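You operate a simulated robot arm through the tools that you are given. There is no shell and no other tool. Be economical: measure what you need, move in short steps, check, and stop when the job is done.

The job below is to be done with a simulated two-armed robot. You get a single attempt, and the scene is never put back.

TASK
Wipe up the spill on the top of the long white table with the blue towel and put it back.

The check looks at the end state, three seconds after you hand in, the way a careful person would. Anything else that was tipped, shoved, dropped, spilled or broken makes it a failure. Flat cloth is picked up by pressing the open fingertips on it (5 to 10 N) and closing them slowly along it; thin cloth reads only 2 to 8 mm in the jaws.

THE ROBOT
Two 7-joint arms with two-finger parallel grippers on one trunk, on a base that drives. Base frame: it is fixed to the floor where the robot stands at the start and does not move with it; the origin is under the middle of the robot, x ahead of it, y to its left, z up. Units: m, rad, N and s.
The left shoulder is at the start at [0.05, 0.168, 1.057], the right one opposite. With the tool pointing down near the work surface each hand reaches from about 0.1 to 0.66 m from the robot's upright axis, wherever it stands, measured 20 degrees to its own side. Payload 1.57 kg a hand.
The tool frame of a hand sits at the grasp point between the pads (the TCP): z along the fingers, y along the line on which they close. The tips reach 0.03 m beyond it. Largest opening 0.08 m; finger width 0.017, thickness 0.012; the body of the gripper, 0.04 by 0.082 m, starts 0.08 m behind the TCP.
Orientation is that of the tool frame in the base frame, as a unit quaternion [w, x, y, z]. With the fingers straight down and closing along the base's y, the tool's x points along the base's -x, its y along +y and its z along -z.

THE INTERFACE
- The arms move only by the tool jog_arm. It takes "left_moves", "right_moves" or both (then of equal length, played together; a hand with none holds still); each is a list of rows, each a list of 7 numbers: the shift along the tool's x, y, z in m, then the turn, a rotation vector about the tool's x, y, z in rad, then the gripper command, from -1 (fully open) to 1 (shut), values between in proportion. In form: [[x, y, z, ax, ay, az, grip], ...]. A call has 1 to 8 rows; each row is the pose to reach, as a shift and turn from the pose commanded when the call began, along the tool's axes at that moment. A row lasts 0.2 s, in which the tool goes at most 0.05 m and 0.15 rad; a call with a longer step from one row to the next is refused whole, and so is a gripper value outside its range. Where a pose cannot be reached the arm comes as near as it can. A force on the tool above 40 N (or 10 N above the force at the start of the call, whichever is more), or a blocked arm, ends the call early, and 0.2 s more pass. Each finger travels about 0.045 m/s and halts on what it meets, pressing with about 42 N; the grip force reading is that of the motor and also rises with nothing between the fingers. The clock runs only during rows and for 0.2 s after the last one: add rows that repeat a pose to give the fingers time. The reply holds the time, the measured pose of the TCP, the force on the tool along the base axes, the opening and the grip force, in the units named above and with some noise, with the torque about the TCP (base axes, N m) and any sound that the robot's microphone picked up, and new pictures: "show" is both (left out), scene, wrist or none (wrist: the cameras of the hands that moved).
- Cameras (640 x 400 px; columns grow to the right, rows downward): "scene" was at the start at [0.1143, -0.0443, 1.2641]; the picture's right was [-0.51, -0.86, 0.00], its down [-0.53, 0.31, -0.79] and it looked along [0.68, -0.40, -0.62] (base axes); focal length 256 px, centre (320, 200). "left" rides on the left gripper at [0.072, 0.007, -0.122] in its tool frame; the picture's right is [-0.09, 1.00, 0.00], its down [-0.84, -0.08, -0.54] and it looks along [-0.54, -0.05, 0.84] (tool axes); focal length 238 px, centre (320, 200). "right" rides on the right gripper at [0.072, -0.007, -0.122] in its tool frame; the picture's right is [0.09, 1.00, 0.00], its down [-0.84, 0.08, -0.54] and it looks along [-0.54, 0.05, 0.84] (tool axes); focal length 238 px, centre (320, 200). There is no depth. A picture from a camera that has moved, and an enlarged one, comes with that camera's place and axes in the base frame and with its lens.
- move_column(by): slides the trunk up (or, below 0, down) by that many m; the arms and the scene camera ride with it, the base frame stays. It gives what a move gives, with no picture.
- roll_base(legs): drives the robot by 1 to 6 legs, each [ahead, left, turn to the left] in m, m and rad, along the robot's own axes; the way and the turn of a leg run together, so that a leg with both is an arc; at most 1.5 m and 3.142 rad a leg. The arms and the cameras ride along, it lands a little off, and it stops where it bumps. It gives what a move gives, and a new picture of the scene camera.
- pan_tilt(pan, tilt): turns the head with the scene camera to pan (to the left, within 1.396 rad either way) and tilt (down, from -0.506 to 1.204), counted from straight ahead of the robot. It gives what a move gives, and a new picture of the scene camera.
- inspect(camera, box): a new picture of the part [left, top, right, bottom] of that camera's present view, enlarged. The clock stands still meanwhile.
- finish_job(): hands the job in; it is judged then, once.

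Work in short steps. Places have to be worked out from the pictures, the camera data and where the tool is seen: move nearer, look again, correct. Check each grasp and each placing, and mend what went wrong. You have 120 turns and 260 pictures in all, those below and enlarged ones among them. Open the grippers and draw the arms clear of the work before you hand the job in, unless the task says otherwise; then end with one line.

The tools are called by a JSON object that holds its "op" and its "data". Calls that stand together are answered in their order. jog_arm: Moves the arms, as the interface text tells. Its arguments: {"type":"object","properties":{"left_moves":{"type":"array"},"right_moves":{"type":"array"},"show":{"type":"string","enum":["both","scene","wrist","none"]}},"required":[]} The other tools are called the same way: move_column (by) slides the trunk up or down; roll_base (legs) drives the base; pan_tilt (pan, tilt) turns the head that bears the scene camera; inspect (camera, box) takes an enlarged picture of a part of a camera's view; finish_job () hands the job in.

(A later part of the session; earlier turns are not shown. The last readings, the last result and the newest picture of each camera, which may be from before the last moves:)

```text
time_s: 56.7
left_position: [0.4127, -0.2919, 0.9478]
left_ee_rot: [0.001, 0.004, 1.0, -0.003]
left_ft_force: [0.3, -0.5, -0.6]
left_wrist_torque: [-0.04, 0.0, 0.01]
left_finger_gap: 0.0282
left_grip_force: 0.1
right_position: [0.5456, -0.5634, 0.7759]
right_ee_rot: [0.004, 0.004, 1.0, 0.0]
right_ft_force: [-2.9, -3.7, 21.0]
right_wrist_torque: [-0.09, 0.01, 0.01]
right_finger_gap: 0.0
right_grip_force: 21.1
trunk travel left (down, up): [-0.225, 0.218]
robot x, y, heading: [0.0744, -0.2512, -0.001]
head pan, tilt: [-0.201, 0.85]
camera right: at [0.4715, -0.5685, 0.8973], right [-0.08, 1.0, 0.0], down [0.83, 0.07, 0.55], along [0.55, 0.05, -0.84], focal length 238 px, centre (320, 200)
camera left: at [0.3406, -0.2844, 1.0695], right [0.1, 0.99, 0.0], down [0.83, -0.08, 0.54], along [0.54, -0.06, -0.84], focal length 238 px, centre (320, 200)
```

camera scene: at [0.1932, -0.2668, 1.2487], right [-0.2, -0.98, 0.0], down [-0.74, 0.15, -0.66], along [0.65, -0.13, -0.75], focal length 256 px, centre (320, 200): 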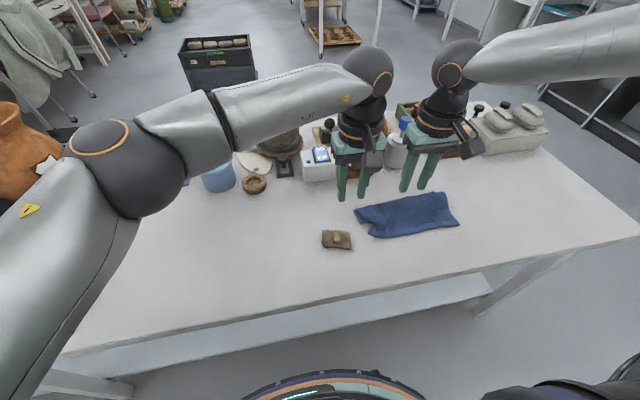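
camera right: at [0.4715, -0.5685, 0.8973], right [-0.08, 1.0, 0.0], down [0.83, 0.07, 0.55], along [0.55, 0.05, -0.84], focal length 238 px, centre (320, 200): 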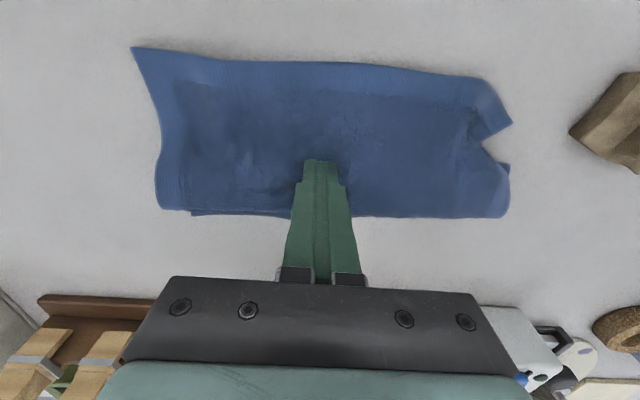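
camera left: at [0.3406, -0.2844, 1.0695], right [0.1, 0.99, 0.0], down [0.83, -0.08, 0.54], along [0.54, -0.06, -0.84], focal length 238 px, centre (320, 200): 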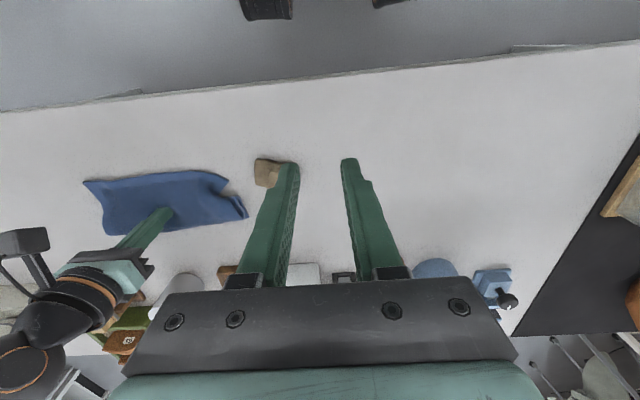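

Pressing with 21 N on the doubled cloth. I rub across the film area with overlapping strokes.

{"op": "jog_arm", "data": {"right_moves": [[-0.02, -0.01, 0, 0, 0, 0, 1], [0.02, -0.015, 0, 0, 0, 0, 1], [-0.02, -0.025, 0, 0, 0, 0, 1], [0.02, -0.03, 0, 0, 0, 0, 1], [-0.02, -0.04, 0, 0, 0, 0, 1], [0.02, -0.03, 0, 0, 0, 0, 1], [-0.02, -0.015, 0, 0, 0, 0, 1], [0, 0, 0, 0, 0, 0, 1]], "show": "none"}}

{"op": "jog_arm", "data": {"right_moves": [[-0.02, 0.005, 0, 0, 0, 0, 1], [0.02, 0.01, 0, 0, 0, 0, 1], [-0.02, 0.015, 0, 0, 0, 0, 1], [0.02, 0.02, 0, 0, 0, 0, 1], [-0.02, 0.025, 0, 0, 0, 0, 1], [0.01, 0.02, 0, 0, 0, 0, 1], [-0.02, -0.01, 0, 0, 0, 0, 1], [0, 0, 0, 0, 0, 0, 1]], "show": "wrist"}}

```text
time_s: 58.5
left_position: [0.4133, -0.2913, 0.9477]
left_ee_rot: [0.001, 0.004, 1.0, -0.003]
left_ft_force: [-0.1, 0.2, -0.4]
left_wrist_torque: [-0.02, -0.01, -0.01]
left_finger_gap: 0.028
left_grip_force: 0.0
right_position: [0.5474, -0.5607, 0.7768]
right_ee_rot: [0.003, 0.004, 1.0, 0.001]
right_ft_force: [5.9, -4.8, 21.2]
right_wrist_torque: [-0.17, -0.34, -0.05]
right_finger_gap: 0.0
right_grip_force: 21.5
trunk travel left (down, up): [-0.225, 0.218]
robot x, y, heading: [0.0776, -0.2515, -0.001]
head pan, tilt: [-0.201, 0.85]
```

```text
time_s: 60.3
left_position: [0.4142, -0.2925, 0.9468]
left_ee_rot: [0.001, 0.005, 1.0, -0.002]
left_ft_force: [0.0, 0.8, 0.8]
left_wrist_torque: [-0.02, -0.01, -0.02]
left_finger_gap: 0.0282
left_grip_force: 0.1
right_position: [0.5465, -0.5634, 0.7765]
right_ee_rot: [0.004, 0.004, 1.0, -0.001]
right_ft_force: [6.1, -3.4, 17.1]
right_wrist_torque: [-0.09, -0.21, 0.0]
right_finger_gap: 0.0001
right_grip_force: 21.0
trunk travel left (down, up): [-0.225, 0.218]
robot x, y, heading: [0.0776, -0.2494, -0.005]
head pan, tilt: [-0.201, 0.85]
camera right: at [0.4737, -0.5682, 0.8976], right [-0.08, 1.0, 0.0], down [0.83, 0.07, 0.55], along [0.55, 0.05, -0.84], focal length 238 px, centre (320, 200)
```

right: 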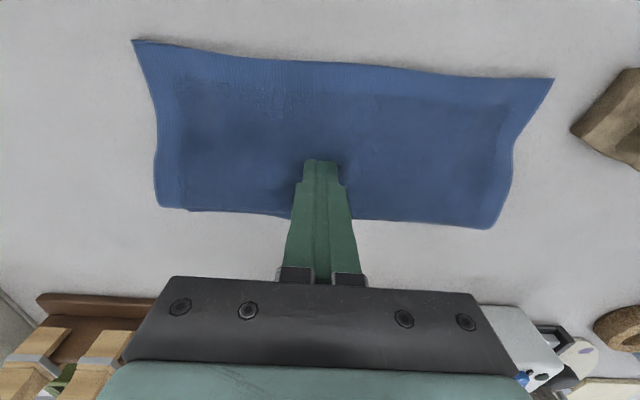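

To make sure the cloth itself moves on the table, I now pinch the cloth in the middle and rub with the pinched bundle.

{"op": "jog_arm", "data": {"right_moves": [[0, 0, -0.015, 0, 0, 0, 0.2], [0, 0, -0.015, 0, 0, 0, 0.1], [0, 0, -0.001, 0, 0, 0, 0.1], [0, 0, -0.001, 0, 0, 0, 0.3], [0, 0, -0.001, 0, 0, 0, 0.5], [0, 0, -0.001, 0, 0, 0, 0.75], [0, 0, -0.001, 0, 0, 0, 1], [0, 0, -0.001, 0, 0, 0, 1]], "show": "wrist"}}

```text
time_s: 62.1
left_position: [0.4124, -0.2914, 0.9473]
left_ee_rot: [0.001, 0.004, 1.0, -0.003]
left_ft_force: [0.8, -0.2, 0.1]
left_wrist_torque: [0.01, -0.03, -0.02]
left_finger_gap: 0.0279
left_grip_force: 0.0
right_position: [0.5455, -0.5623, 0.7783]
right_ee_rot: [0.003, 0.003, 1.0, 0.001]
right_ft_force: [1.0, 2.4, 19.3]
right_wrist_torque: [0.1, -0.16, -0.02]
right_finger_gap: 0.0097
right_grip_force: 27.7
trunk travel left (down, up): [-0.225, 0.218]
robot x, y, heading: [0.081, -0.2477, -0.008]
head pan, tilt: [-0.201, 0.85]
camera right: at [0.4729, -0.5673, 0.8985], right [-0.09, 1.0, 0.0], down [0.83, 0.07, 0.55], along [0.54, 0.05, -0.84], focal length 238 px, centre (320, 200)
```

right: 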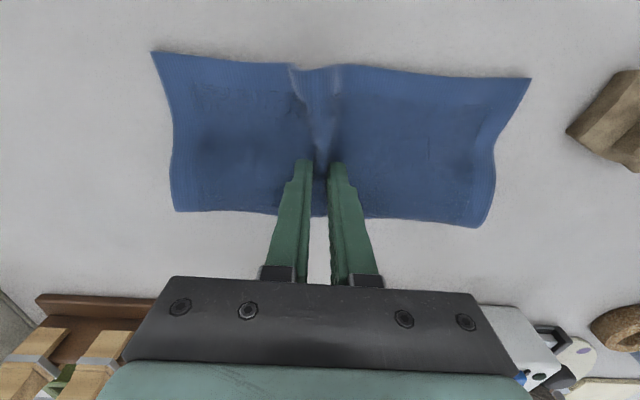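

Both layers are pinched with 19 N on the table. Rubbing with the cloth held.

{"op": "jog_arm", "data": {"right_moves": [[-0.025, 0, 0, 0, 0, 0, 1], [0.02, 0.005, 0, 0, 0, 0, 1], [-0.025, 0.01, 0, 0, 0, 0, 1], [0.02, 0.012, 0, 0, 0, 0, 1], [-0.025, 0.015, 0, 0, 0, 0, 1], [0.02, 0, 0, 0, 0, 0, 1], [-0.025, -0.01, 0, 0, 0, 0, 1], [0.02, -0.02, 0, 0, 0, 0, 1]], "show": "none"}}

{"op": "jog_arm", "data": {"right_moves": [[-0.045, -0.005, 0, 0, 0, 0, 1], [0, -0.01, 0, 0, 0, 0, 1], [-0.045, -0.02, 0, 0, 0, 0, 1], [0, -0.025, 0, 0, 0, 0, 1], [-0.045, -0.02, 0, 0, 0, 0, 1], [-0.02, 0.0, 0, 0, 0, 0, 1], [-0.04, 0.02, 0, 0, 0, 0, 1], [-0.02, 0.02, 0, 0, 0, 0, 1]]}}

```text
time_s: 63.9
left_position: [0.413, -0.292, 0.946]
left_ee_rot: [0.001, 0.005, 1.0, -0.003]
left_ft_force: [-0.3, 1.0, 0.9]
left_wrist_torque: [0.0, -0.01, -0.02]
left_finger_gap: 0.028
left_grip_force: 0.1
right_position: [0.5238, -0.5842, 0.7771]
right_ee_rot: [0.003, 0.003, 1.0, 0.0]
right_ft_force: [5.1, -1.2, 20.3]
right_wrist_torque: [0.03, -0.24, -0.1]
right_finger_gap: 0.0089
right_grip_force: 27.5
trunk travel left (down, up): [-0.225, 0.218]
robot x, y, heading: [0.0746, -0.2507, 0.001]
head pan, tilt: [-0.201, 0.85]
```

```text
time_s: 65.7
left_position: [0.4137, -0.2908, 0.9465]
left_ee_rot: [0.001, 0.004, 1.0, -0.003]
left_ft_force: [-0.3, -0.1, 0.5]
left_wrist_torque: [0.01, -0.02, -0.03]
left_finger_gap: 0.0281
left_grip_force: 0.1
right_position: [0.5461, -0.5603, 0.7773]
right_ee_rot: [0.005, 0.003, 1.0, 0.002]
right_ft_force: [7.7, 1.0, 20.8]
right_wrist_torque: [0.01, -0.39, -0.07]
right_finger_gap: 0.0089
right_grip_force: 27.1
trunk travel left (down, up): [-0.225, 0.218]
robot x, y, heading: [0.0746, -0.249, 0.0]
head pan, tilt: [-0.201, 0.85]
camera scene: at [0.1922, -0.2659, 1.2488], right [-0.2, -0.98, 0.0], down [-0.74, 0.15, -0.66], along [0.65, -0.13, -0.75], focal length 256 px, centre (320, 200)
camera right: at [0.473, -0.5661, 0.898], right [-0.09, 1.0, 0.0], down [0.83, 0.07, 0.55], along [0.55, 0.05, -0.84], focal length 238 px, centre (320, 200)
```

scene: 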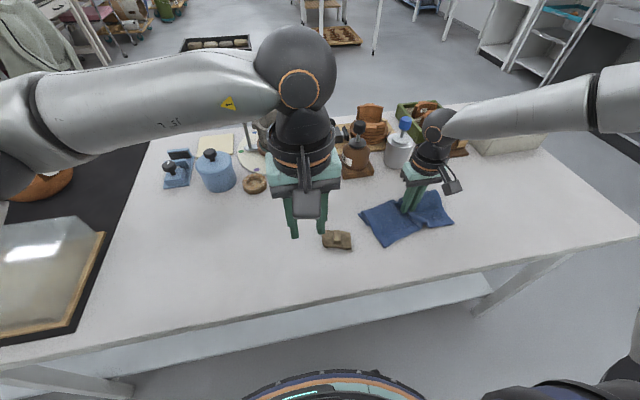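
right: 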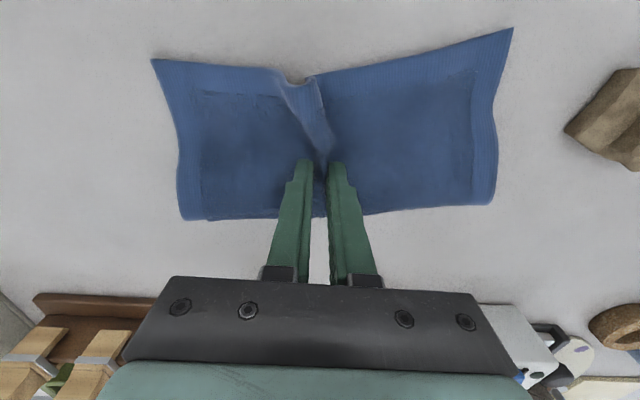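

I drag the held cloth 9 cm toward the robot, which wipes once more and uncovers the place for a check.

{"op": "jog_arm", "data": {"right_moves": [[0.02, 0, 0.0, 0, 0, 0, 1], [0.04, -0.005, 0, 0, 0, 0, 1], [0.06, -0.01, 0, 0, 0, 0, 1], [0.08, -0.015, 0, 0, 0, 0, 1], [0.095, -0.02, -0.001, 0, 0, 0, 1], [0.095, -0.02, -0.001, 0, 0, 0, 1]]}}

{"op": "inspect", "data": {"camera": "scene", "box": [360, 170, 456, 230]}}

```text
time_s: 67.1
left_position: [0.4143, -0.2914, 0.9471]
left_ee_rot: [0.001, 0.004, 1.0, -0.002]
left_ft_force: [0.0, 0.2, -0.4]
left_wrist_torque: [0.0, 0.02, 0.0]
left_finger_gap: 0.0281
left_grip_force: 0.1
right_position: [0.4506, -0.5807, 0.777]
right_ee_rot: [0.002, 0.002, 1.0, 0.001]
right_ft_force: [7.2, 3.8, 20.5]
right_wrist_torque: [0.11, -0.32, -0.02]
right_finger_gap: 0.0085
right_grip_force: 27.6
trunk travel left (down, up): [-0.225, 0.218]
robot x, y, heading: [0.0787, -0.2524, 0.004]
head pan, tilt: [-0.201, 0.85]
camera scene: at [0.1925, -0.2661, 1.2488], right [-0.2, -0.98, 0.0], down [-0.74, 0.15, -0.66], along [0.65, -0.13, -0.75], focal length 256 px, centre (320, 200)
camera right: at [0.3778, -0.5863, 0.8985], right [-0.09, 1.0, 0.0], down [0.84, 0.07, 0.54], along [0.54, 0.05, -0.84], focal length 238 px, centre (320, 200)
```

scene: 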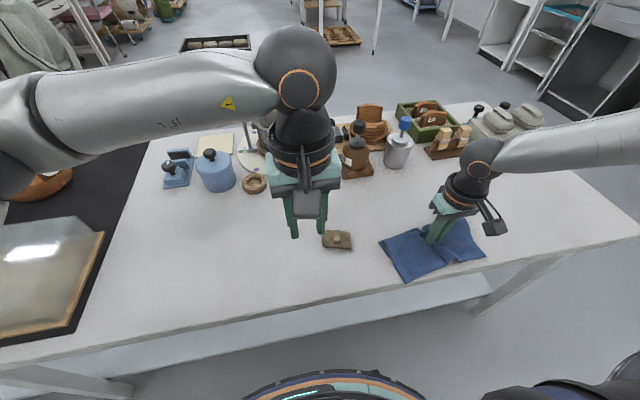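
right: 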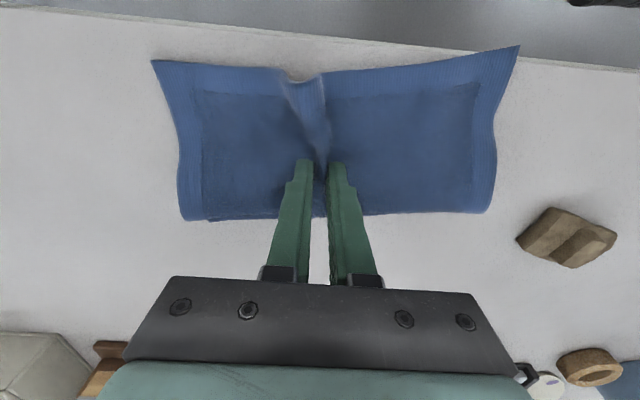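

```text
6.67 times, centred on (408, 200) of scene
camera zoom: at [0.1925, -0.2661, 1.2488], right [-0.2, -0.98, 0.0], down [-0.74, 0.15, -0.66], along [0.65, -0.13, -0.75], focal length 1706 px, centre (-267, 200)
```

zoom: 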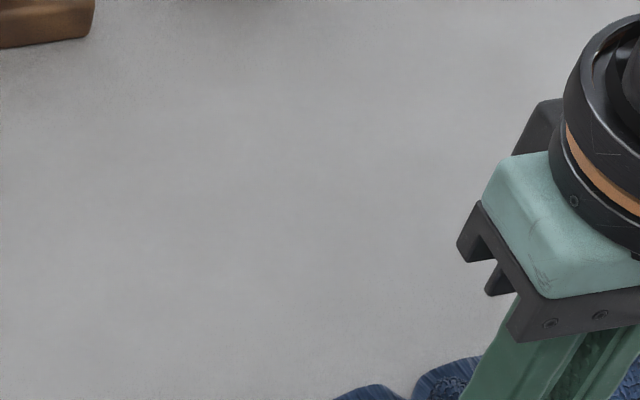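

Looks clean from here; I check from the left wrist camera too.

{"op": "inspect", "data": {"camera": "left", "box": [112, 175, 208, 235]}}

{"op": "inspect", "data": {"camera": "scene", "box": [390, 200, 430, 225]}}

```text
6.67 times, centred on (160, 205) of left
camera zoom: at [0.3419, -0.2843, 1.0686], right [0.1, 0.99, -0.01], down [0.84, -0.08, 0.54], along [0.54, -0.06, -0.84], focal length 1589 px, centre (1387, 167)
```

zoom: 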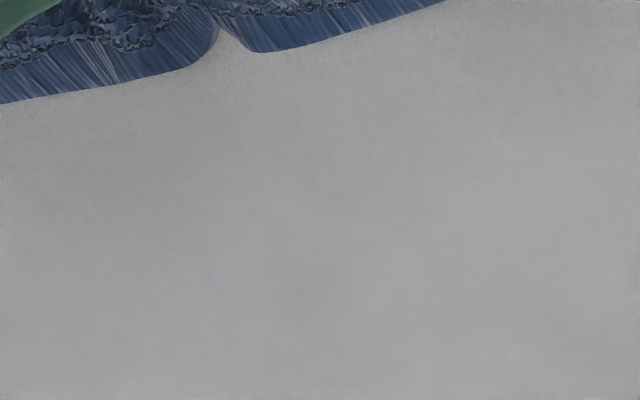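

```text
16.00 times, centred on (410, 212) of scene
camera zoom: at [0.1925, -0.2661, 1.2488], right [-0.2, -0.98, 0.0], down [-0.74, 0.15, -0.66], along [0.65, -0.13, -0.75], focal length 4095 px, centre (-1120, 0)
```

zoom: 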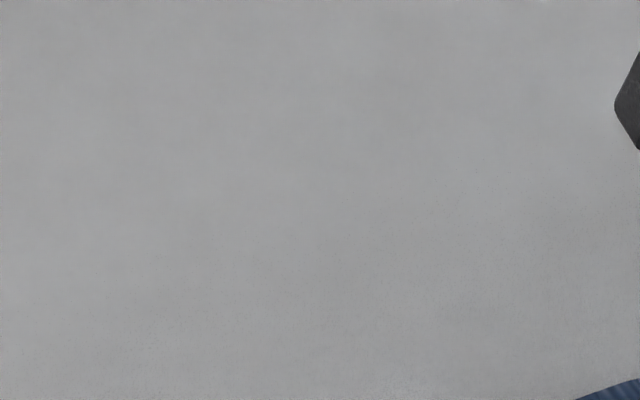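

Clean. Now I release the pinch, raise the right hand and look at how the towel lies.

{"op": "jog_arm", "data": {"right_moves": [[0, 0, -0.002, 0, 0, 0, 0.6], [0, 0, -0.002, 0, 0, 0, 0.2], [0, 0, -0.02, 0, 0, 0, 0], [0, 0, -0.06, 0, 0, 0, -0.25], [0.0, -0.02, -0.1, 0, 0, 0, -0.25], [0.0, -0.05, -0.14, 0, 0, 0, -0.25]]}}

```text
time_s: 68.5
left_position: [0.4131, -0.292, 0.9462]
left_ee_rot: [0.001, 0.005, 1.0, -0.002]
left_ft_force: [0.7, 0.4, -0.4]
left_wrist_torque: [0.02, 0.0, 0.03]
left_finger_gap: 0.0281
left_grip_force: 0.1
right_position: [0.4476, -0.631, 0.917]
right_ee_rot: [-0.001, 0.003, 1.0, 0.002]
right_ft_force: [0.0, 0.2, -0.5]
right_wrist_torque: [0.05, 0.0, 0.03]
right_finger_gap: 0.0497
right_grip_force: 0.0
trunk travel left (down, up): [-0.225, 0.218]
robot x, y, heading: [0.0772, -0.2498, 0.0]
head pan, tilt: [-0.201, 0.85]
camera scene: at [0.1931, -0.2674, 1.2487], right [-0.2, -0.98, 0.0], down [-0.74, 0.15, -0.66], along [0.65, -0.13, -0.75], focal length 256 px, centre (320, 200)
camera right: at [0.3765, -0.6364, 1.0377], right [-0.09, 1.0, 0.0], down [0.84, 0.07, 0.54], along [0.54, 0.05, -0.84], focal length 238 px, centre (320, 200)
```

scene: 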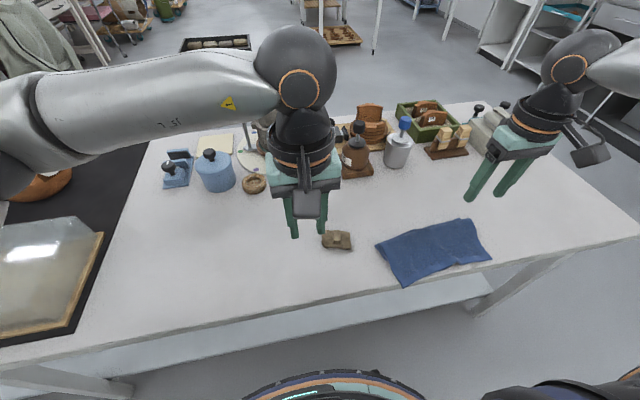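
right: 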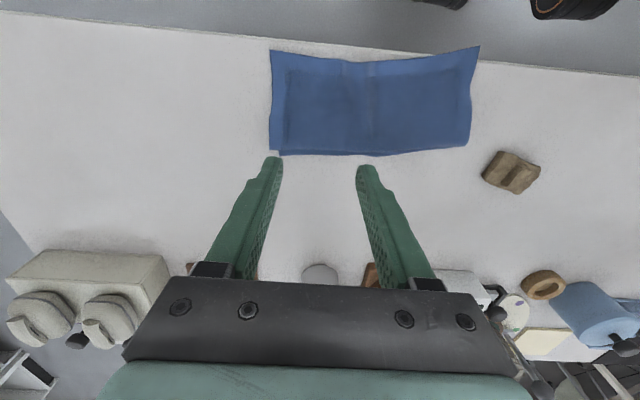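

Towel lies doubled, near corners (0.384,−0.686) and (0.361,−0.47). I drive back and right to regrip its near edge with both hands.

{"op": "roll_base", "data": {"legs": [[-0.07, -0.135, 0]]}}

```text
time_s: 69.8
left_position: [0.3452, -0.4283, 0.9457]
left_ee_rot: [0.001, 0.004, 1.0, -0.001]
left_ft_force: [0.5, 0.3, -0.4]
left_wrist_torque: [0.02, 0.01, 0.02]
left_finger_gap: 0.0282
left_grip_force: 0.0
right_position: [0.3803, -0.7661, 0.9164]
right_ee_rot: [0.0, 0.003, 1.0, 0.001]
right_ft_force: [-0.1, 0.1, 0.3]
right_wrist_torque: [0.01, -0.01, -0.01]
right_finger_gap: 0.0499
right_grip_force: 0.1
trunk travel left (down, up): [-0.225, 0.218]
robot x, y, heading: [0.0084, -0.3879, 0.002]
head pan, tilt: [-0.201, 0.85]
camera scene: at [0.1244, -0.4029, 1.2487], right [-0.2, -0.98, 0.0], down [-0.74, 0.15, -0.66], along [0.65, -0.13, -0.75], focal length 256 px, centre (320, 200)
```

scene: 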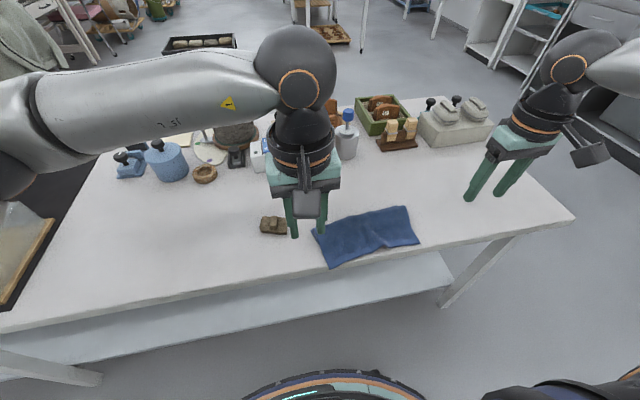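

Moving both hands above the near edge.

{"op": "jog_arm", "data": {"left_moves": [[-0.01, -0.02, 0.02, 0, 0, -0.03, -0.25], [-0.02, -0.04, 0.05, 0, 0, -0.06, -0.25], [-0.03, -0.06, 0.085, 0, 0, -0.09, -0.25], [-0.041, -0.08, 0.12, 0, 0, -0.11, -0.25], [-0.041, -0.087, 0.146, 0, 0, -0.11, -0.25], [-0.041, -0.087, 0.146, 0, 0, -0.11, -0.25]], "right_moves": [[-0.004, 0.026, 0.02, 0, 0, -0.03, -0.25], [-0.008, 0.052, 0.042, 0, 0, -0.06, -0.25], [-0.012, 0.08, 0.066, 0, 0, -0.09, -0.25], [-0.016, 0.107, 0.09, 0, 0, -0.11, -0.25], [-0.019, 0.129, 0.116, 0, 0, -0.11, -0.25], [-0.019, 0.129, 0.116, 0, 0, -0.11, -0.25]], "show": "wrist"}}

```text
time_s: 71.2
left_position: [0.3857, -0.5161, 0.8016]
left_ee_rot: [0.001, -0.051, 0.999, -0.003]
left_ft_force: [0.3, 0.1, 0.3]
left_wrist_torque: [0.0, -0.01, 0.01]
left_finger_gap: 0.0502
left_grip_force: 0.0
right_position: [0.4016, -0.6367, 0.8012]
right_ee_rot: [0.0, -0.051, 0.999, 0.001]
right_ft_force: [0.7, -0.4, -0.4]
right_wrist_torque: [-0.01, -0.01, -0.01]
right_finger_gap: 0.0499
right_grip_force: 0.0
trunk travel left (down, up): [-0.225, 0.218]
robot x, y, heading: [0.0069, -0.3847, -0.001]
head pan, tilt: [-0.201, 0.85]
camera right: at [0.3301, -0.6484, 0.9214], right [-0.19, 0.98, 0.0], down [0.82, 0.16, 0.54], along [0.53, 0.11, -0.84], focal length 238 px, centre (320, 200)
camera left: at [0.3134, -0.5169, 0.924], right [-0.01, 1.0, 0.0], down [0.84, 0.01, 0.54], along [0.54, 0.0, -0.84], focal length 238 px, centre (320, 200)
```

right: 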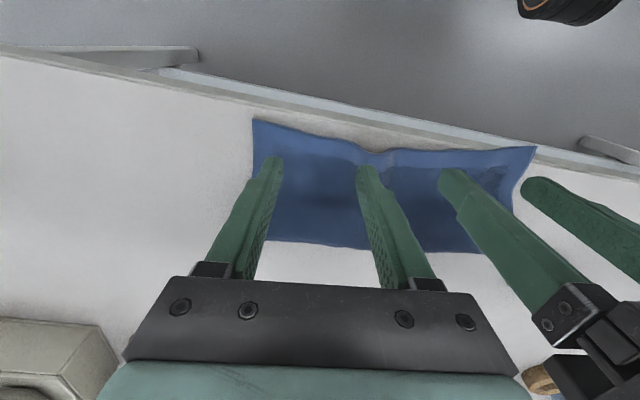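
left: 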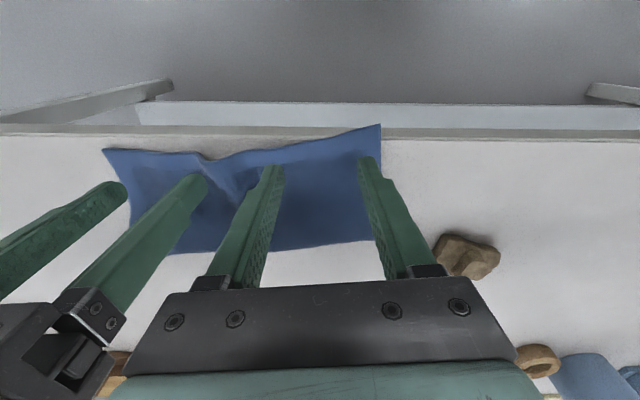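

Fingers are all over the near edge. I descend to contact.

{"op": "jog_arm", "data": {"left_moves": [[0, -0.003, 0.015, 0, 0, 0, -0.25], [0, -0.003, 0.027, 0, 0, 0, -0.25], [0, -0.003, 0.027, 0, 0, 0, -0.25]], "right_moves": [[0, 0.0, 0.015, 0, 0, 0, -0.25], [0, 0.0, 0.027, 0, 0, 0, -0.25], [0, 0.0, 0.027, 0, 0, 0, -0.25]], "show": "none"}}

```text
time_s: 72.0
left_position: [0.387, -0.519, 0.7744]
left_ee_rot: [0.002, -0.051, 0.999, -0.003]
left_ft_force: [0.6, 0.7, 1.8]
left_wrist_torque: [0.0, 0.0, 0.01]
left_finger_gap: 0.05
left_grip_force: 0.0
right_position: [0.4004, -0.6359, 0.7735]
right_ee_rot: [0.001, -0.051, 0.999, 0.001]
right_ft_force: [0.5, -0.3, 3.0]
right_wrist_torque: [0.0, 0.03, 0.0]
right_finger_gap: 0.0499
right_grip_force: 0.1
trunk travel left (down, up): [-0.225, 0.218]
robot x, y, heading: [0.007, -0.3873, -0.002]
head pan, tilt: [-0.201, 0.85]
```

Light contact (2–3 N); I press 1.5 mm more and close slowly.

{"op": "jog_arm", "data": {"left_moves": [[0, 0, 0.0015, 0, 0, 0, -0.05], [0, 0, 0.0015, 0, 0, 0, 0.15], [0, 0, 0.0015, 0, 0, 0, 0.35], [0, 0, 0.0015, 0, 0, 0, 0.55], [0, 0, 0.0015, 0, 0, 0, 0.75], [0, 0, 0.0015, 0, 0, 0, 1], [0, 0, 0.0015, 0, 0, 0, 1], [0, 0, 0.0015, 0, 0, 0, 1]], "right_moves": [[0, 0, 0.0015, 0, 0, 0, -0.05], [0, 0, 0.0015, 0, 0, 0, 0.15], [0, 0, 0.0015, 0, 0, 0, 0.35], [0, 0, 0.0015, 0, 0, 0, 0.55], [0, 0, 0.0015, 0, 0, 0, 0.75], [0, 0, 0.0015, 0, 0, 0, 1], [0, 0, 0.0015, 0, 0, 0, 1], [0, 0, 0.0015, 0, 0, 0, 1]], "show": "wrist"}}

```text
time_s: 73.8
left_position: [0.3856, -0.5198, 0.7739]
left_ee_rot: [0.001, -0.05, 0.999, -0.004]
left_ft_force: [2.5, -13.1, 7.0]
left_wrist_torque: [-0.36, -0.03, 0.01]
left_finger_gap: 0.0049
left_grip_force: 25.2
right_position: [0.3999, -0.6358, 0.7734]
right_ee_rot: [0.0, -0.052, 0.999, 0.002]
right_ft_force: [-1.3, 11.8, 8.0]
right_wrist_torque: [0.35, 0.06, 0.02]
right_finger_gap: 0.005
right_grip_force: 25.5
trunk travel left (down, up): [-0.225, 0.218]
robot x, y, heading: [0.0059, -0.3848, 0.001]
head pan, tilt: [-0.201, 0.85]
camera right: at [0.3288, -0.6489, 0.8943], right [-0.19, 0.98, 0.0], down [0.82, 0.16, 0.54], along [0.53, 0.11, -0.84], focal length 238 px, centre (320, 200)
camera left: at [0.313, -0.5199, 0.8952], right [-0.01, 1.0, -0.01], down [0.84, 0.01, 0.54], along [0.54, 0.0, -0.84], focal length 238 px, centre (320, 200)
```

right: 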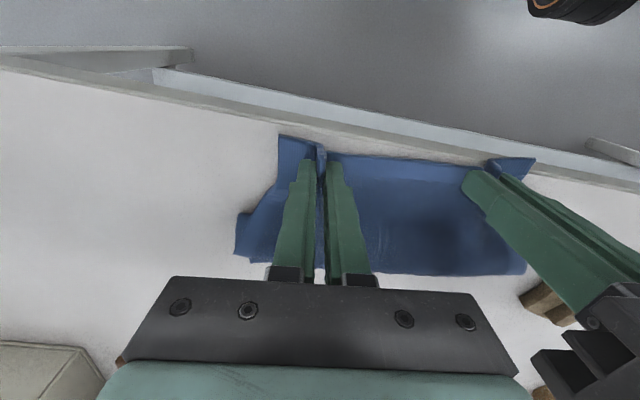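
left: 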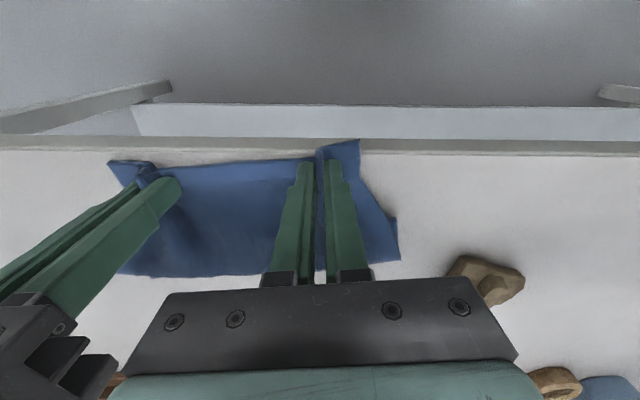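

Held at 5 mm each, only the top layer bunched. I lift both 0.22 m.

{"op": "jog_arm", "data": {"left_moves": [[0, 0, -0.02, 0, 0, 0, 1], [0, 0, -0.05, 0, 0, 0, 1], [0, 0, -0.085, 0, 0, 0, 1], [0, 0, -0.12, 0, 0, 0.03, 1], [0, 0, -0.155, 0, 0, 0.06, 1], [0, 0, -0.185, 0, 0, 0.1, 1], [-0.01, 0, -0.21, 0, 0, 0.1, 1]], "right_moves": [[0, 0.004, -0.02, 0, 0, 0, 1], [0, 0.006, -0.05, 0, 0, 0, 1], [0, 0.006, -0.085, 0, 0, 0, 1], [0, 0.006, -0.12, 0, 0, 0.03, 1], [0, 0.006, -0.155, 0, 0, 0.06, 1], [0, 0.006, -0.185, 0, 0, 0.1, 1], [0, 0.006, -0.21, 0, 0, 0.1, 1]]}}

```text
time_s: 75.5
left_position: [0.393, -0.5171, 0.9853]
left_ee_rot: [0.0, 0.0, 1.0, -0.002]
left_ft_force: [0.0, -7.9, -1.0]
left_wrist_torque: [-0.28, 0.01, 0.03]
left_finger_gap: 0.0045
left_grip_force: 25.2
right_position: [0.3974, -0.6328, 0.9816]
right_ee_rot: [0.0, -0.002, 1.0, 0.0]
right_ft_force: [0.2, 8.5, -0.3]
right_wrist_torque: [0.23, 0.0, 0.03]
right_finger_gap: 0.0045
right_grip_force: 25.4
trunk travel left (down, up): [-0.225, 0.218]
robot x, y, heading: [0.0036, -0.3876, -0.0]
head pan, tilt: [-0.201, 0.85]
camera scene: at [0.1244, -0.4024, 1.2487], right [-0.2, -0.98, 0.0], down [-0.74, 0.15, -0.66], along [0.65, -0.13, -0.75], focal length 256 px, centre (320, 200)
camera right: at [0.326, -0.6386, 1.1033], right [-0.09, 1.0, 0.0], down [0.84, 0.08, 0.54], along [0.54, 0.05, -0.84], focal length 238 px, centre (320, 200)
camera left: at [0.3214, -0.5109, 1.1066], right [0.09, 1.0, -0.01], down [0.84, -0.07, 0.54], along [0.54, -0.06, -0.84], focal length 238 px, centre (320, 200)
```

scene: 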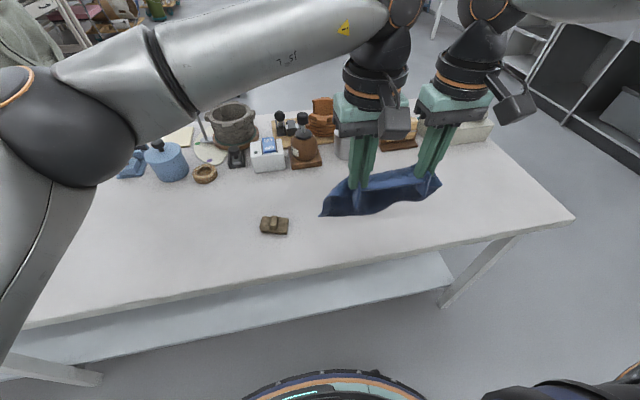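
right: 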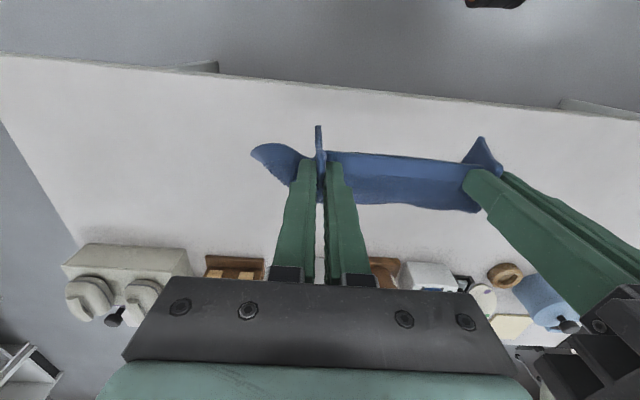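
left: 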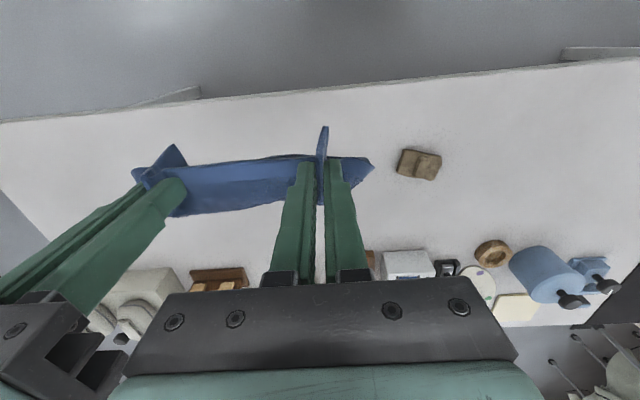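

Towel hangs clear. I raise the trunk 6 cm, drive left 0.507 m back to the towel's original place, then ahead.

{"op": "move_column", "data": {"by": 0.06}}

{"op": "roll_base", "data": {"legs": [[0, 0.25, 0], [0, 0.257, 0]]}}

{"op": "roll_base", "data": {"legs": [[0.09, 0, 0]]}}

```text
time_s: 76.5
left_position: [0.3932, -0.5167, 1.0437]
left_ee_rot: [0.001, -0.001, 1.0, -0.003]
left_ft_force: [0.3, -9.3, -0.1]
left_wrist_torque: [-0.29, -0.01, 0.05]
left_finger_gap: 0.0046
left_grip_force: 25.0
right_position: [0.3974, -0.6332, 1.0407]
right_ee_rot: [-0.001, -0.002, 1.0, 0.001]
right_ft_force: [0.2, 9.1, -0.5]
right_wrist_torque: [0.28, 0.01, 0.07]
right_finger_gap: 0.0047
right_grip_force: 25.0
trunk travel left (down, up): [-0.285, 0.158]
robot x, y, heading: [0.0082, -0.3884, 0.004]
head pan, tilt: [-0.201, 0.85]
```

```text
time_s: 79.7
left_position: [0.3922, -0.0109, 1.0449]
left_ee_rot: [0.001, 0.0, 1.0, -0.003]
left_ft_force: [-0.1, -8.6, -1.1]
left_wrist_torque: [-0.32, 0.01, 0.05]
left_finger_gap: 0.0046
left_grip_force: 25.3
right_position: [0.3965, -0.1257, 1.0429]
right_ee_rot: [0.0, -0.001, 1.0, 0.001]
right_ft_force: [-0.4, 8.6, 0.7]
right_wrist_torque: [0.29, 0.0, 0.01]
right_finger_gap: 0.0048
right_grip_force: 25.2
trunk travel left (down, up): [-0.285, 0.158]
robot x, y, heading: [0.0086, 0.1239, -0.003]
head pan, tilt: [-0.201, 0.85]
camera scene: at [0.1241, 0.1051, 1.3087], right [-0.2, -0.98, 0.0], down [-0.74, 0.15, -0.66], along [0.65, -0.13, -0.75], focal length 256 px, centre (320, 200)
```

scene: 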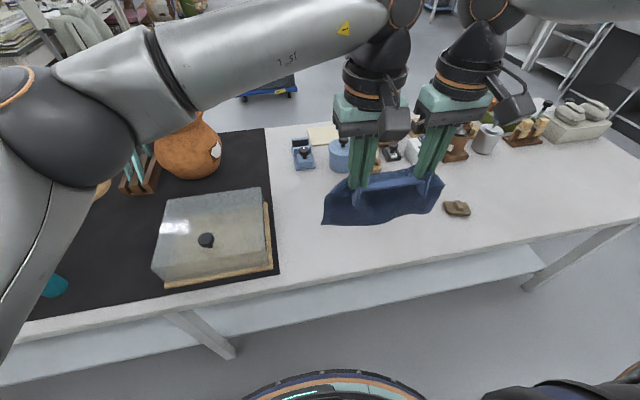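

```text
time_s: 80.8
left_position: [0.4812, -0.0122, 1.044]
left_ee_rot: [0.0, 0.001, 1.0, -0.003]
left_ft_force: [-0.4, -7.5, -0.2]
left_wrist_torque: [-0.22, 0.02, 0.06]
left_finger_gap: 0.0046
left_grip_force: 25.1
right_position: [0.4862, -0.1265, 1.041]
right_ee_rot: [0.0, -0.001, 1.0, 0.001]
right_ft_force: [0.9, 7.3, 0.0]
right_wrist_torque: [0.25, 0.06, 0.06]
right_finger_gap: 0.0049
right_grip_force: 25.2
trunk travel left (down, up): [-0.285, 0.158]
robot x, y, heading: [0.0971, 0.1205, -0.001]
head pan, tilt: [-0.201, 0.85]
camera scene: at [0.2127, 0.1042, 1.3086], right [-0.2, -0.98, 0.0], down [-0.74, 0.15, -0.66], along [0.65, -0.13, -0.75], focal length 256 px, centre (320, 200)
```

scene: 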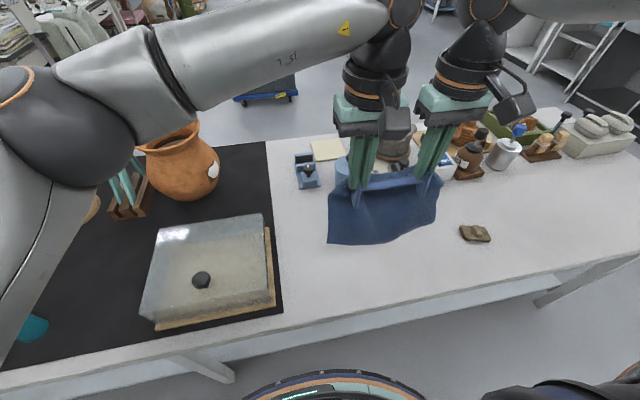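

I lower the trunk back, then reach forward and down so the hem meets the table at the far side.

{"op": "move_column", "data": {"by": -0.06}}

{"op": "jog_arm", "data": {"left_moves": [[-0.025, 0, 0.01, 0, 0, 0, 1], [-0.05, 0, 0.02, 0, 0, 0, 1], [-0.075, 0, 0.03, 0, 0, 0, 1], [-0.1, 0, 0.04, 0, 0, 0, 1], [-0.1, 0, 0.04, 0, 0, 0, 1]], "right_moves": [[-0.025, 0.0, 0.01, 0, 0, 0, 1], [-0.05, 0.0, 0.02, 0, 0, 0, 1], [-0.075, 0.003, 0.03, 0, 0, 0, 1], [-0.1, 0.005, 0.04, 0, 0, 0, 1], [-0.1, 0.005, 0.04, 0, 0, 0, 1]]}}

```text
time_s: 81.8
left_position: [0.4801, -0.0118, 0.9845]
left_ee_rot: [0.0, 0.001, 1.0, -0.004]
left_ft_force: [0.0, -6.1, -0.5]
left_wrist_torque: [-0.19, 0.0, 0.06]
left_finger_gap: 0.0047
left_grip_force: 24.9
right_position: [0.4849, -0.1262, 0.9817]
right_ee_rot: [0.0, -0.001, 1.0, 0.001]
right_ft_force: [0.4, 6.2, 0.5]
right_wrist_torque: [0.21, -0.02, 0.08]
right_finger_gap: 0.0046
right_grip_force: 25.3
trunk travel left (down, up): [-0.225, 0.218]
robot x, y, heading: [0.0969, 0.1187, 0.003]
head pan, tilt: [-0.201, 0.85]
```

```text
time_s: 83.0
left_position: [0.5731, -0.0088, 0.9467]
left_ee_rot: [0.001, 0.001, 1.0, -0.003]
left_ft_force: [1.3, -1.7, 0.4]
left_wrist_torque: [-0.03, -0.04, 0.1]
left_finger_gap: 0.0047
left_grip_force: 25.0
left hand out of reach, approached as far as the arm can: row 4, 5
right_position: [0.5841, -0.121, 0.9405]
right_ee_rot: [0.0, 0.0, 1.0, 0.001]
right_ft_force: [-0.3, 1.0, -0.6]
right_wrist_torque: [0.03, -0.01, 0.08]
right_finger_gap: 0.0045
right_grip_force: 24.9
trunk travel left (down, up): [-0.225, 0.218]
robot x, y, heading: [0.0951, 0.1204, 0.001]
head pan, tilt: [-0.201, 0.85]
camera scene: at [0.2118, 0.1042, 1.2487], right [-0.2, -0.98, 0.0], down [-0.74, 0.15, -0.66], along [0.65, -0.13, -0.75], focal length 256 px, centre (320, 200)
camera right: at [0.5123, -0.126, 1.0618], right [-0.09, 1.0, 0.0], down [0.84, 0.08, 0.54], along [0.54, 0.05, -0.84], focal length 238 px, centre (320, 200)
camera left: at [0.5006, -0.003, 1.0695], right [0.09, 1.0, -0.01], down [0.84, -0.08, 0.54], along [0.54, -0.06, -0.84], focal length 238 px, centre (320, 200)
```

scene: 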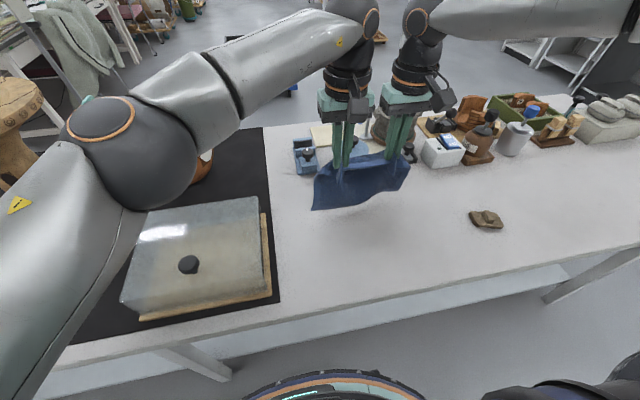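
right: 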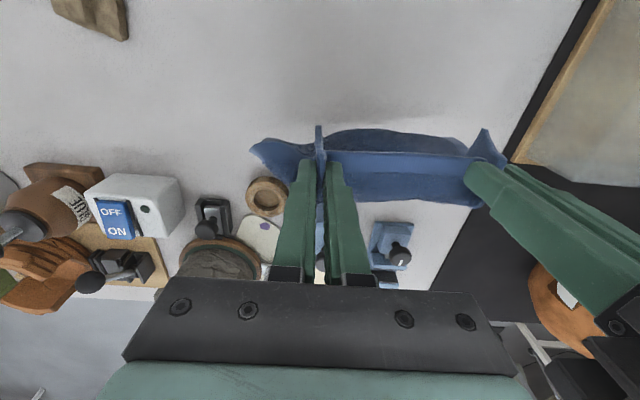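
left: 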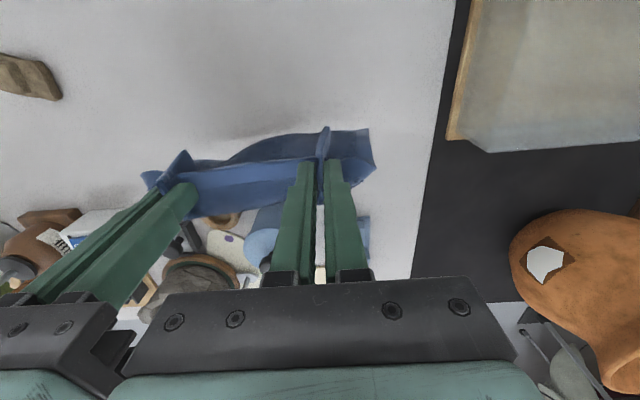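

Hem is just above the table at x≈0.59. I lower along an arc, pulling back, to lay it flat.

{"op": "jog_arm", "data": {"left_moves": [[0.0, 0.0, 0.025, 0, 0, 0, 1], [0.02, 0, 0.045, 0, 0, 0, 1], [0.045, 0, 0.068, 0, 0, 0, 1], [0.07, 0, 0.093, 0, 0, 0, 1], [0.095, 0, 0.12, 0, 0, 0, 1], [0.115, 0, 0.145, 0, 0, 0, 1], [0.125, 0, 0.164, 0, 0, 0, 1], [0.125, 0, 0.164, 0, 0, 0, 1]], "right_moves": [[0.008, 0.0, 0.02, 0, 0, 0, 1], [0.03, 0, 0.04, 0, 0, 0, 1], [0.055, 0, 0.063, 0, 0, 0, 1], [0.08, 0, 0.087, 0, 0, 0, 1], [0.105, 0, 0.114, 0, 0, 0, 1], [0.125, 0, 0.139, 0, 0, 0, 1], [0.135, 0, 0.158, 0, 0, 0, 1], [0.135, 0, 0.158, 0, 0, 0, 1]]}}

```text
time_s: 84.8
left_position: [0.4464, -0.0103, 0.7813]
left_ee_rot: [0.0, 0.001, 1.0, -0.003]
left_ft_force: [-0.5, -1.0, 0.3]
left_wrist_torque: [-0.02, 0.0, 0.07]
left_finger_gap: 0.0044
left_grip_force: 24.6
right_position: [0.451, -0.1212, 0.7834]
right_ee_rot: [0.0, 0.0, 1.0, 0.001]
right_ft_force: [0.4, 1.4, 0.1]
right_wrist_torque: [0.03, 0.0, 0.05]
right_finger_gap: 0.0046
right_grip_force: 25.3
trunk travel left (down, up): [-0.225, 0.218]
robot x, y, heading: [0.0974, 0.1211, 0.0]
head pan, tilt: [-0.201, 0.85]
camera scene: at [0.2118, 0.1042, 1.2487], right [-0.2, -0.98, 0.0], down [-0.74, 0.15, -0.66], along [0.65, -0.13, -0.75], focal length 256 px, centre (320, 200)
camera right: at [0.3781, -0.127, 0.905], right [-0.09, 1.0, 0.0], down [0.84, 0.08, 0.54], along [0.54, 0.05, -0.84], focal length 238 px, centre (320, 200)
camera left: at [0.3749, -0.003, 0.9048], right [0.09, 1.0, -0.01], down [0.84, -0.08, 0.54], along [0.54, -0.06, -0.84], focal length 238 px, centre (320, 200)
```

scene: 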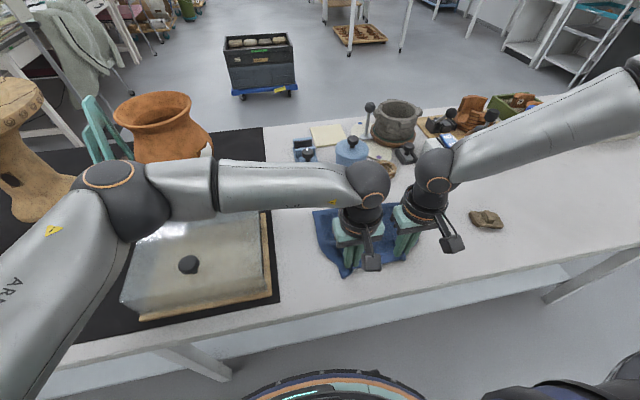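
right: 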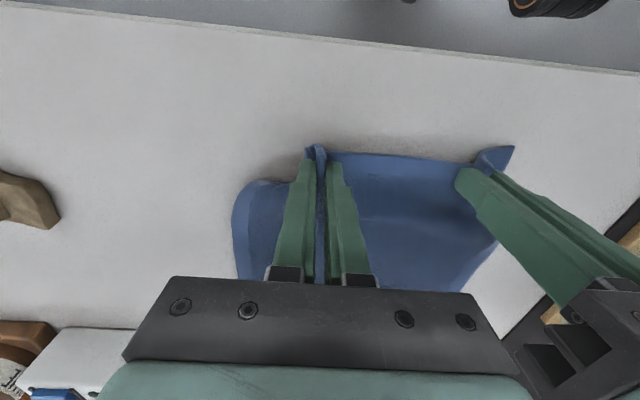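
left: 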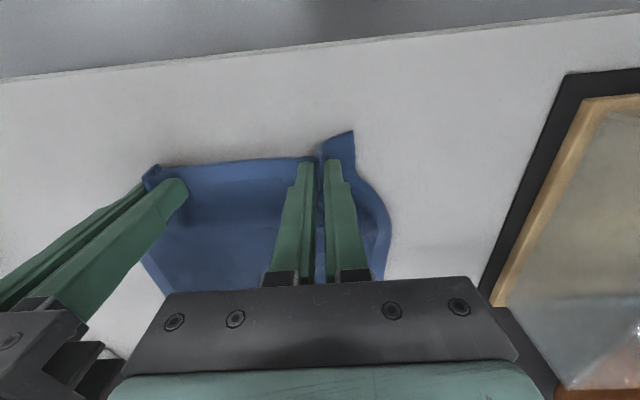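

Laid out well. I lower to the table, open both grippers along the cloth, and raise.

{"op": "jog_arm", "data": {"left_moves": [[0, 0, 0.006, 0, 0, 0, 1], [0, 0, 0.006, 0, 0, 0, 0.5], [0, 0, 0.005, 0, 0, 0, 0.1], [0, 0, 0.004, 0, 0, 0, -0.3], [0, 0, -0.03, 0, 0, 0, -0.3], [0, 0, -0.07, 0, 0, 0, -0.3], [0, 0, -0.11, 0, 0, 0, -0.3], [0, 0, -0.15, 0, 0, 0, -0.3]], "right_moves": [[0, 0, 0.008, 0, 0, 0, 1], [0, 0, 0.008, 0, 0, 0, 0.5], [0, 0, 0.007, 0, 0, 0, 0.1], [0, 0, 0.006, 0, 0, 0, -0.3], [0, 0, -0.03, 0, 0, 0, -0.3], [0, 0, -0.07, 0, 0, 0, -0.3], [0, 0, -0.11, 0, 0, 0, -0.3], [0, 0, -0.15, 0, 0, 0, -0.3]]}}

```text
time_s: 86.6
left_position: [0.4465, -0.009, 0.9333]
left_ee_rot: [0.001, 0.001, 1.0, -0.002]
left_ft_force: [-0.4, -0.3, 0.4]
left_wrist_torque: [-0.01, -0.03, -0.01]
left_finger_gap: 0.0522
left_grip_force: 0.2
right_position: [0.4476, -0.1228, 0.9341]
right_ee_rot: [-0.001, -0.001, 1.0, 0.001]
right_ft_force: [-0.3, -0.2, 0.2]
right_wrist_torque: [-0.01, 0.01, -0.05]
right_finger_gap: 0.0519
right_grip_force: 0.1
trunk travel left (down, up): [-0.225, 0.218]
robot x, y, heading: [0.099, 0.1202, 0.001]
head pan, tilt: [-0.201, 0.85]
camera scene: at [0.2115, 0.1043, 1.2487], right [-0.2, -0.98, 0.0], down [-0.74, 0.15, -0.66], along [0.65, -0.13, -0.75], focal length 256 px, centre (320, 200)
camera right: at [0.3762, -0.1287, 1.0552], right [-0.09, 1.0, 0.0], down [0.84, 0.08, 0.54], along [0.54, 0.05, -0.84], focal length 238 px, centre (320, 200)
camera left: at [0.3745, -0.0019, 1.0554], right [0.09, 1.0, 0.0], down [0.84, -0.08, 0.54], along [0.54, -0.06, -0.84], focal length 238 px, centre (320, 200)
```

scene: 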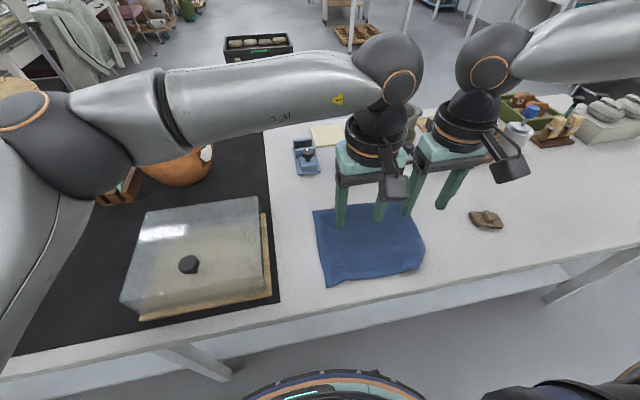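
right: 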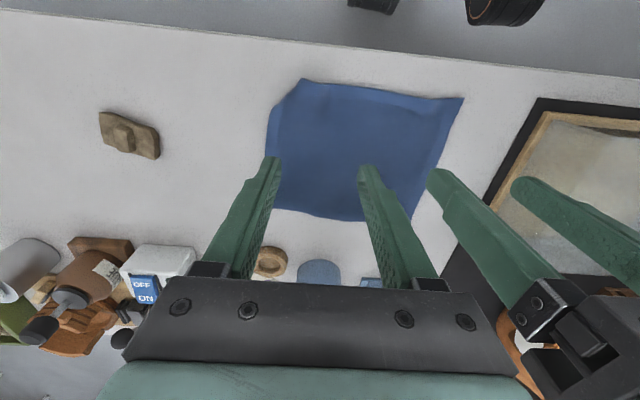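
left: 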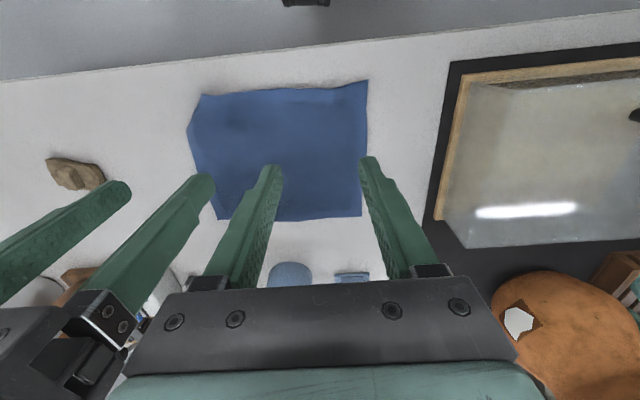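

Towel is back at x 0.41–0.61, y −0.19–0.045, nearly identical to the start. One near-right corner looks tucked; I take a closer look.

{"op": "inspect", "data": {"camera": "right", "box": [240, 60, 480, 210]}}

```text
2.67 times, centred on (360, 135) of right
camera zoom: at [0.3762, -0.1287, 1.0552], right [-0.09, 1.0, 0.0], down [0.84, 0.08, 0.54], along [0.54, 0.05, -0.84], focal length 636 px, centre (213, 373)
```

zoom: 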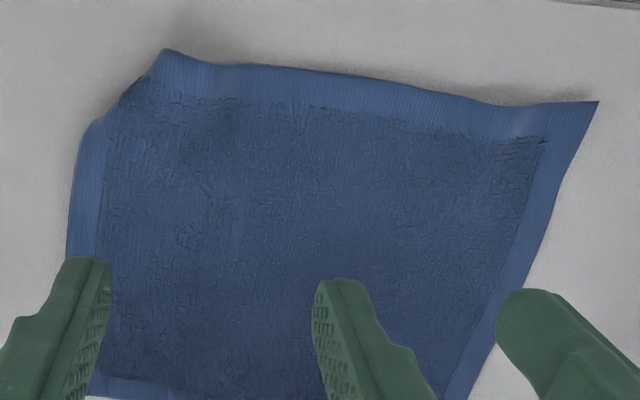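

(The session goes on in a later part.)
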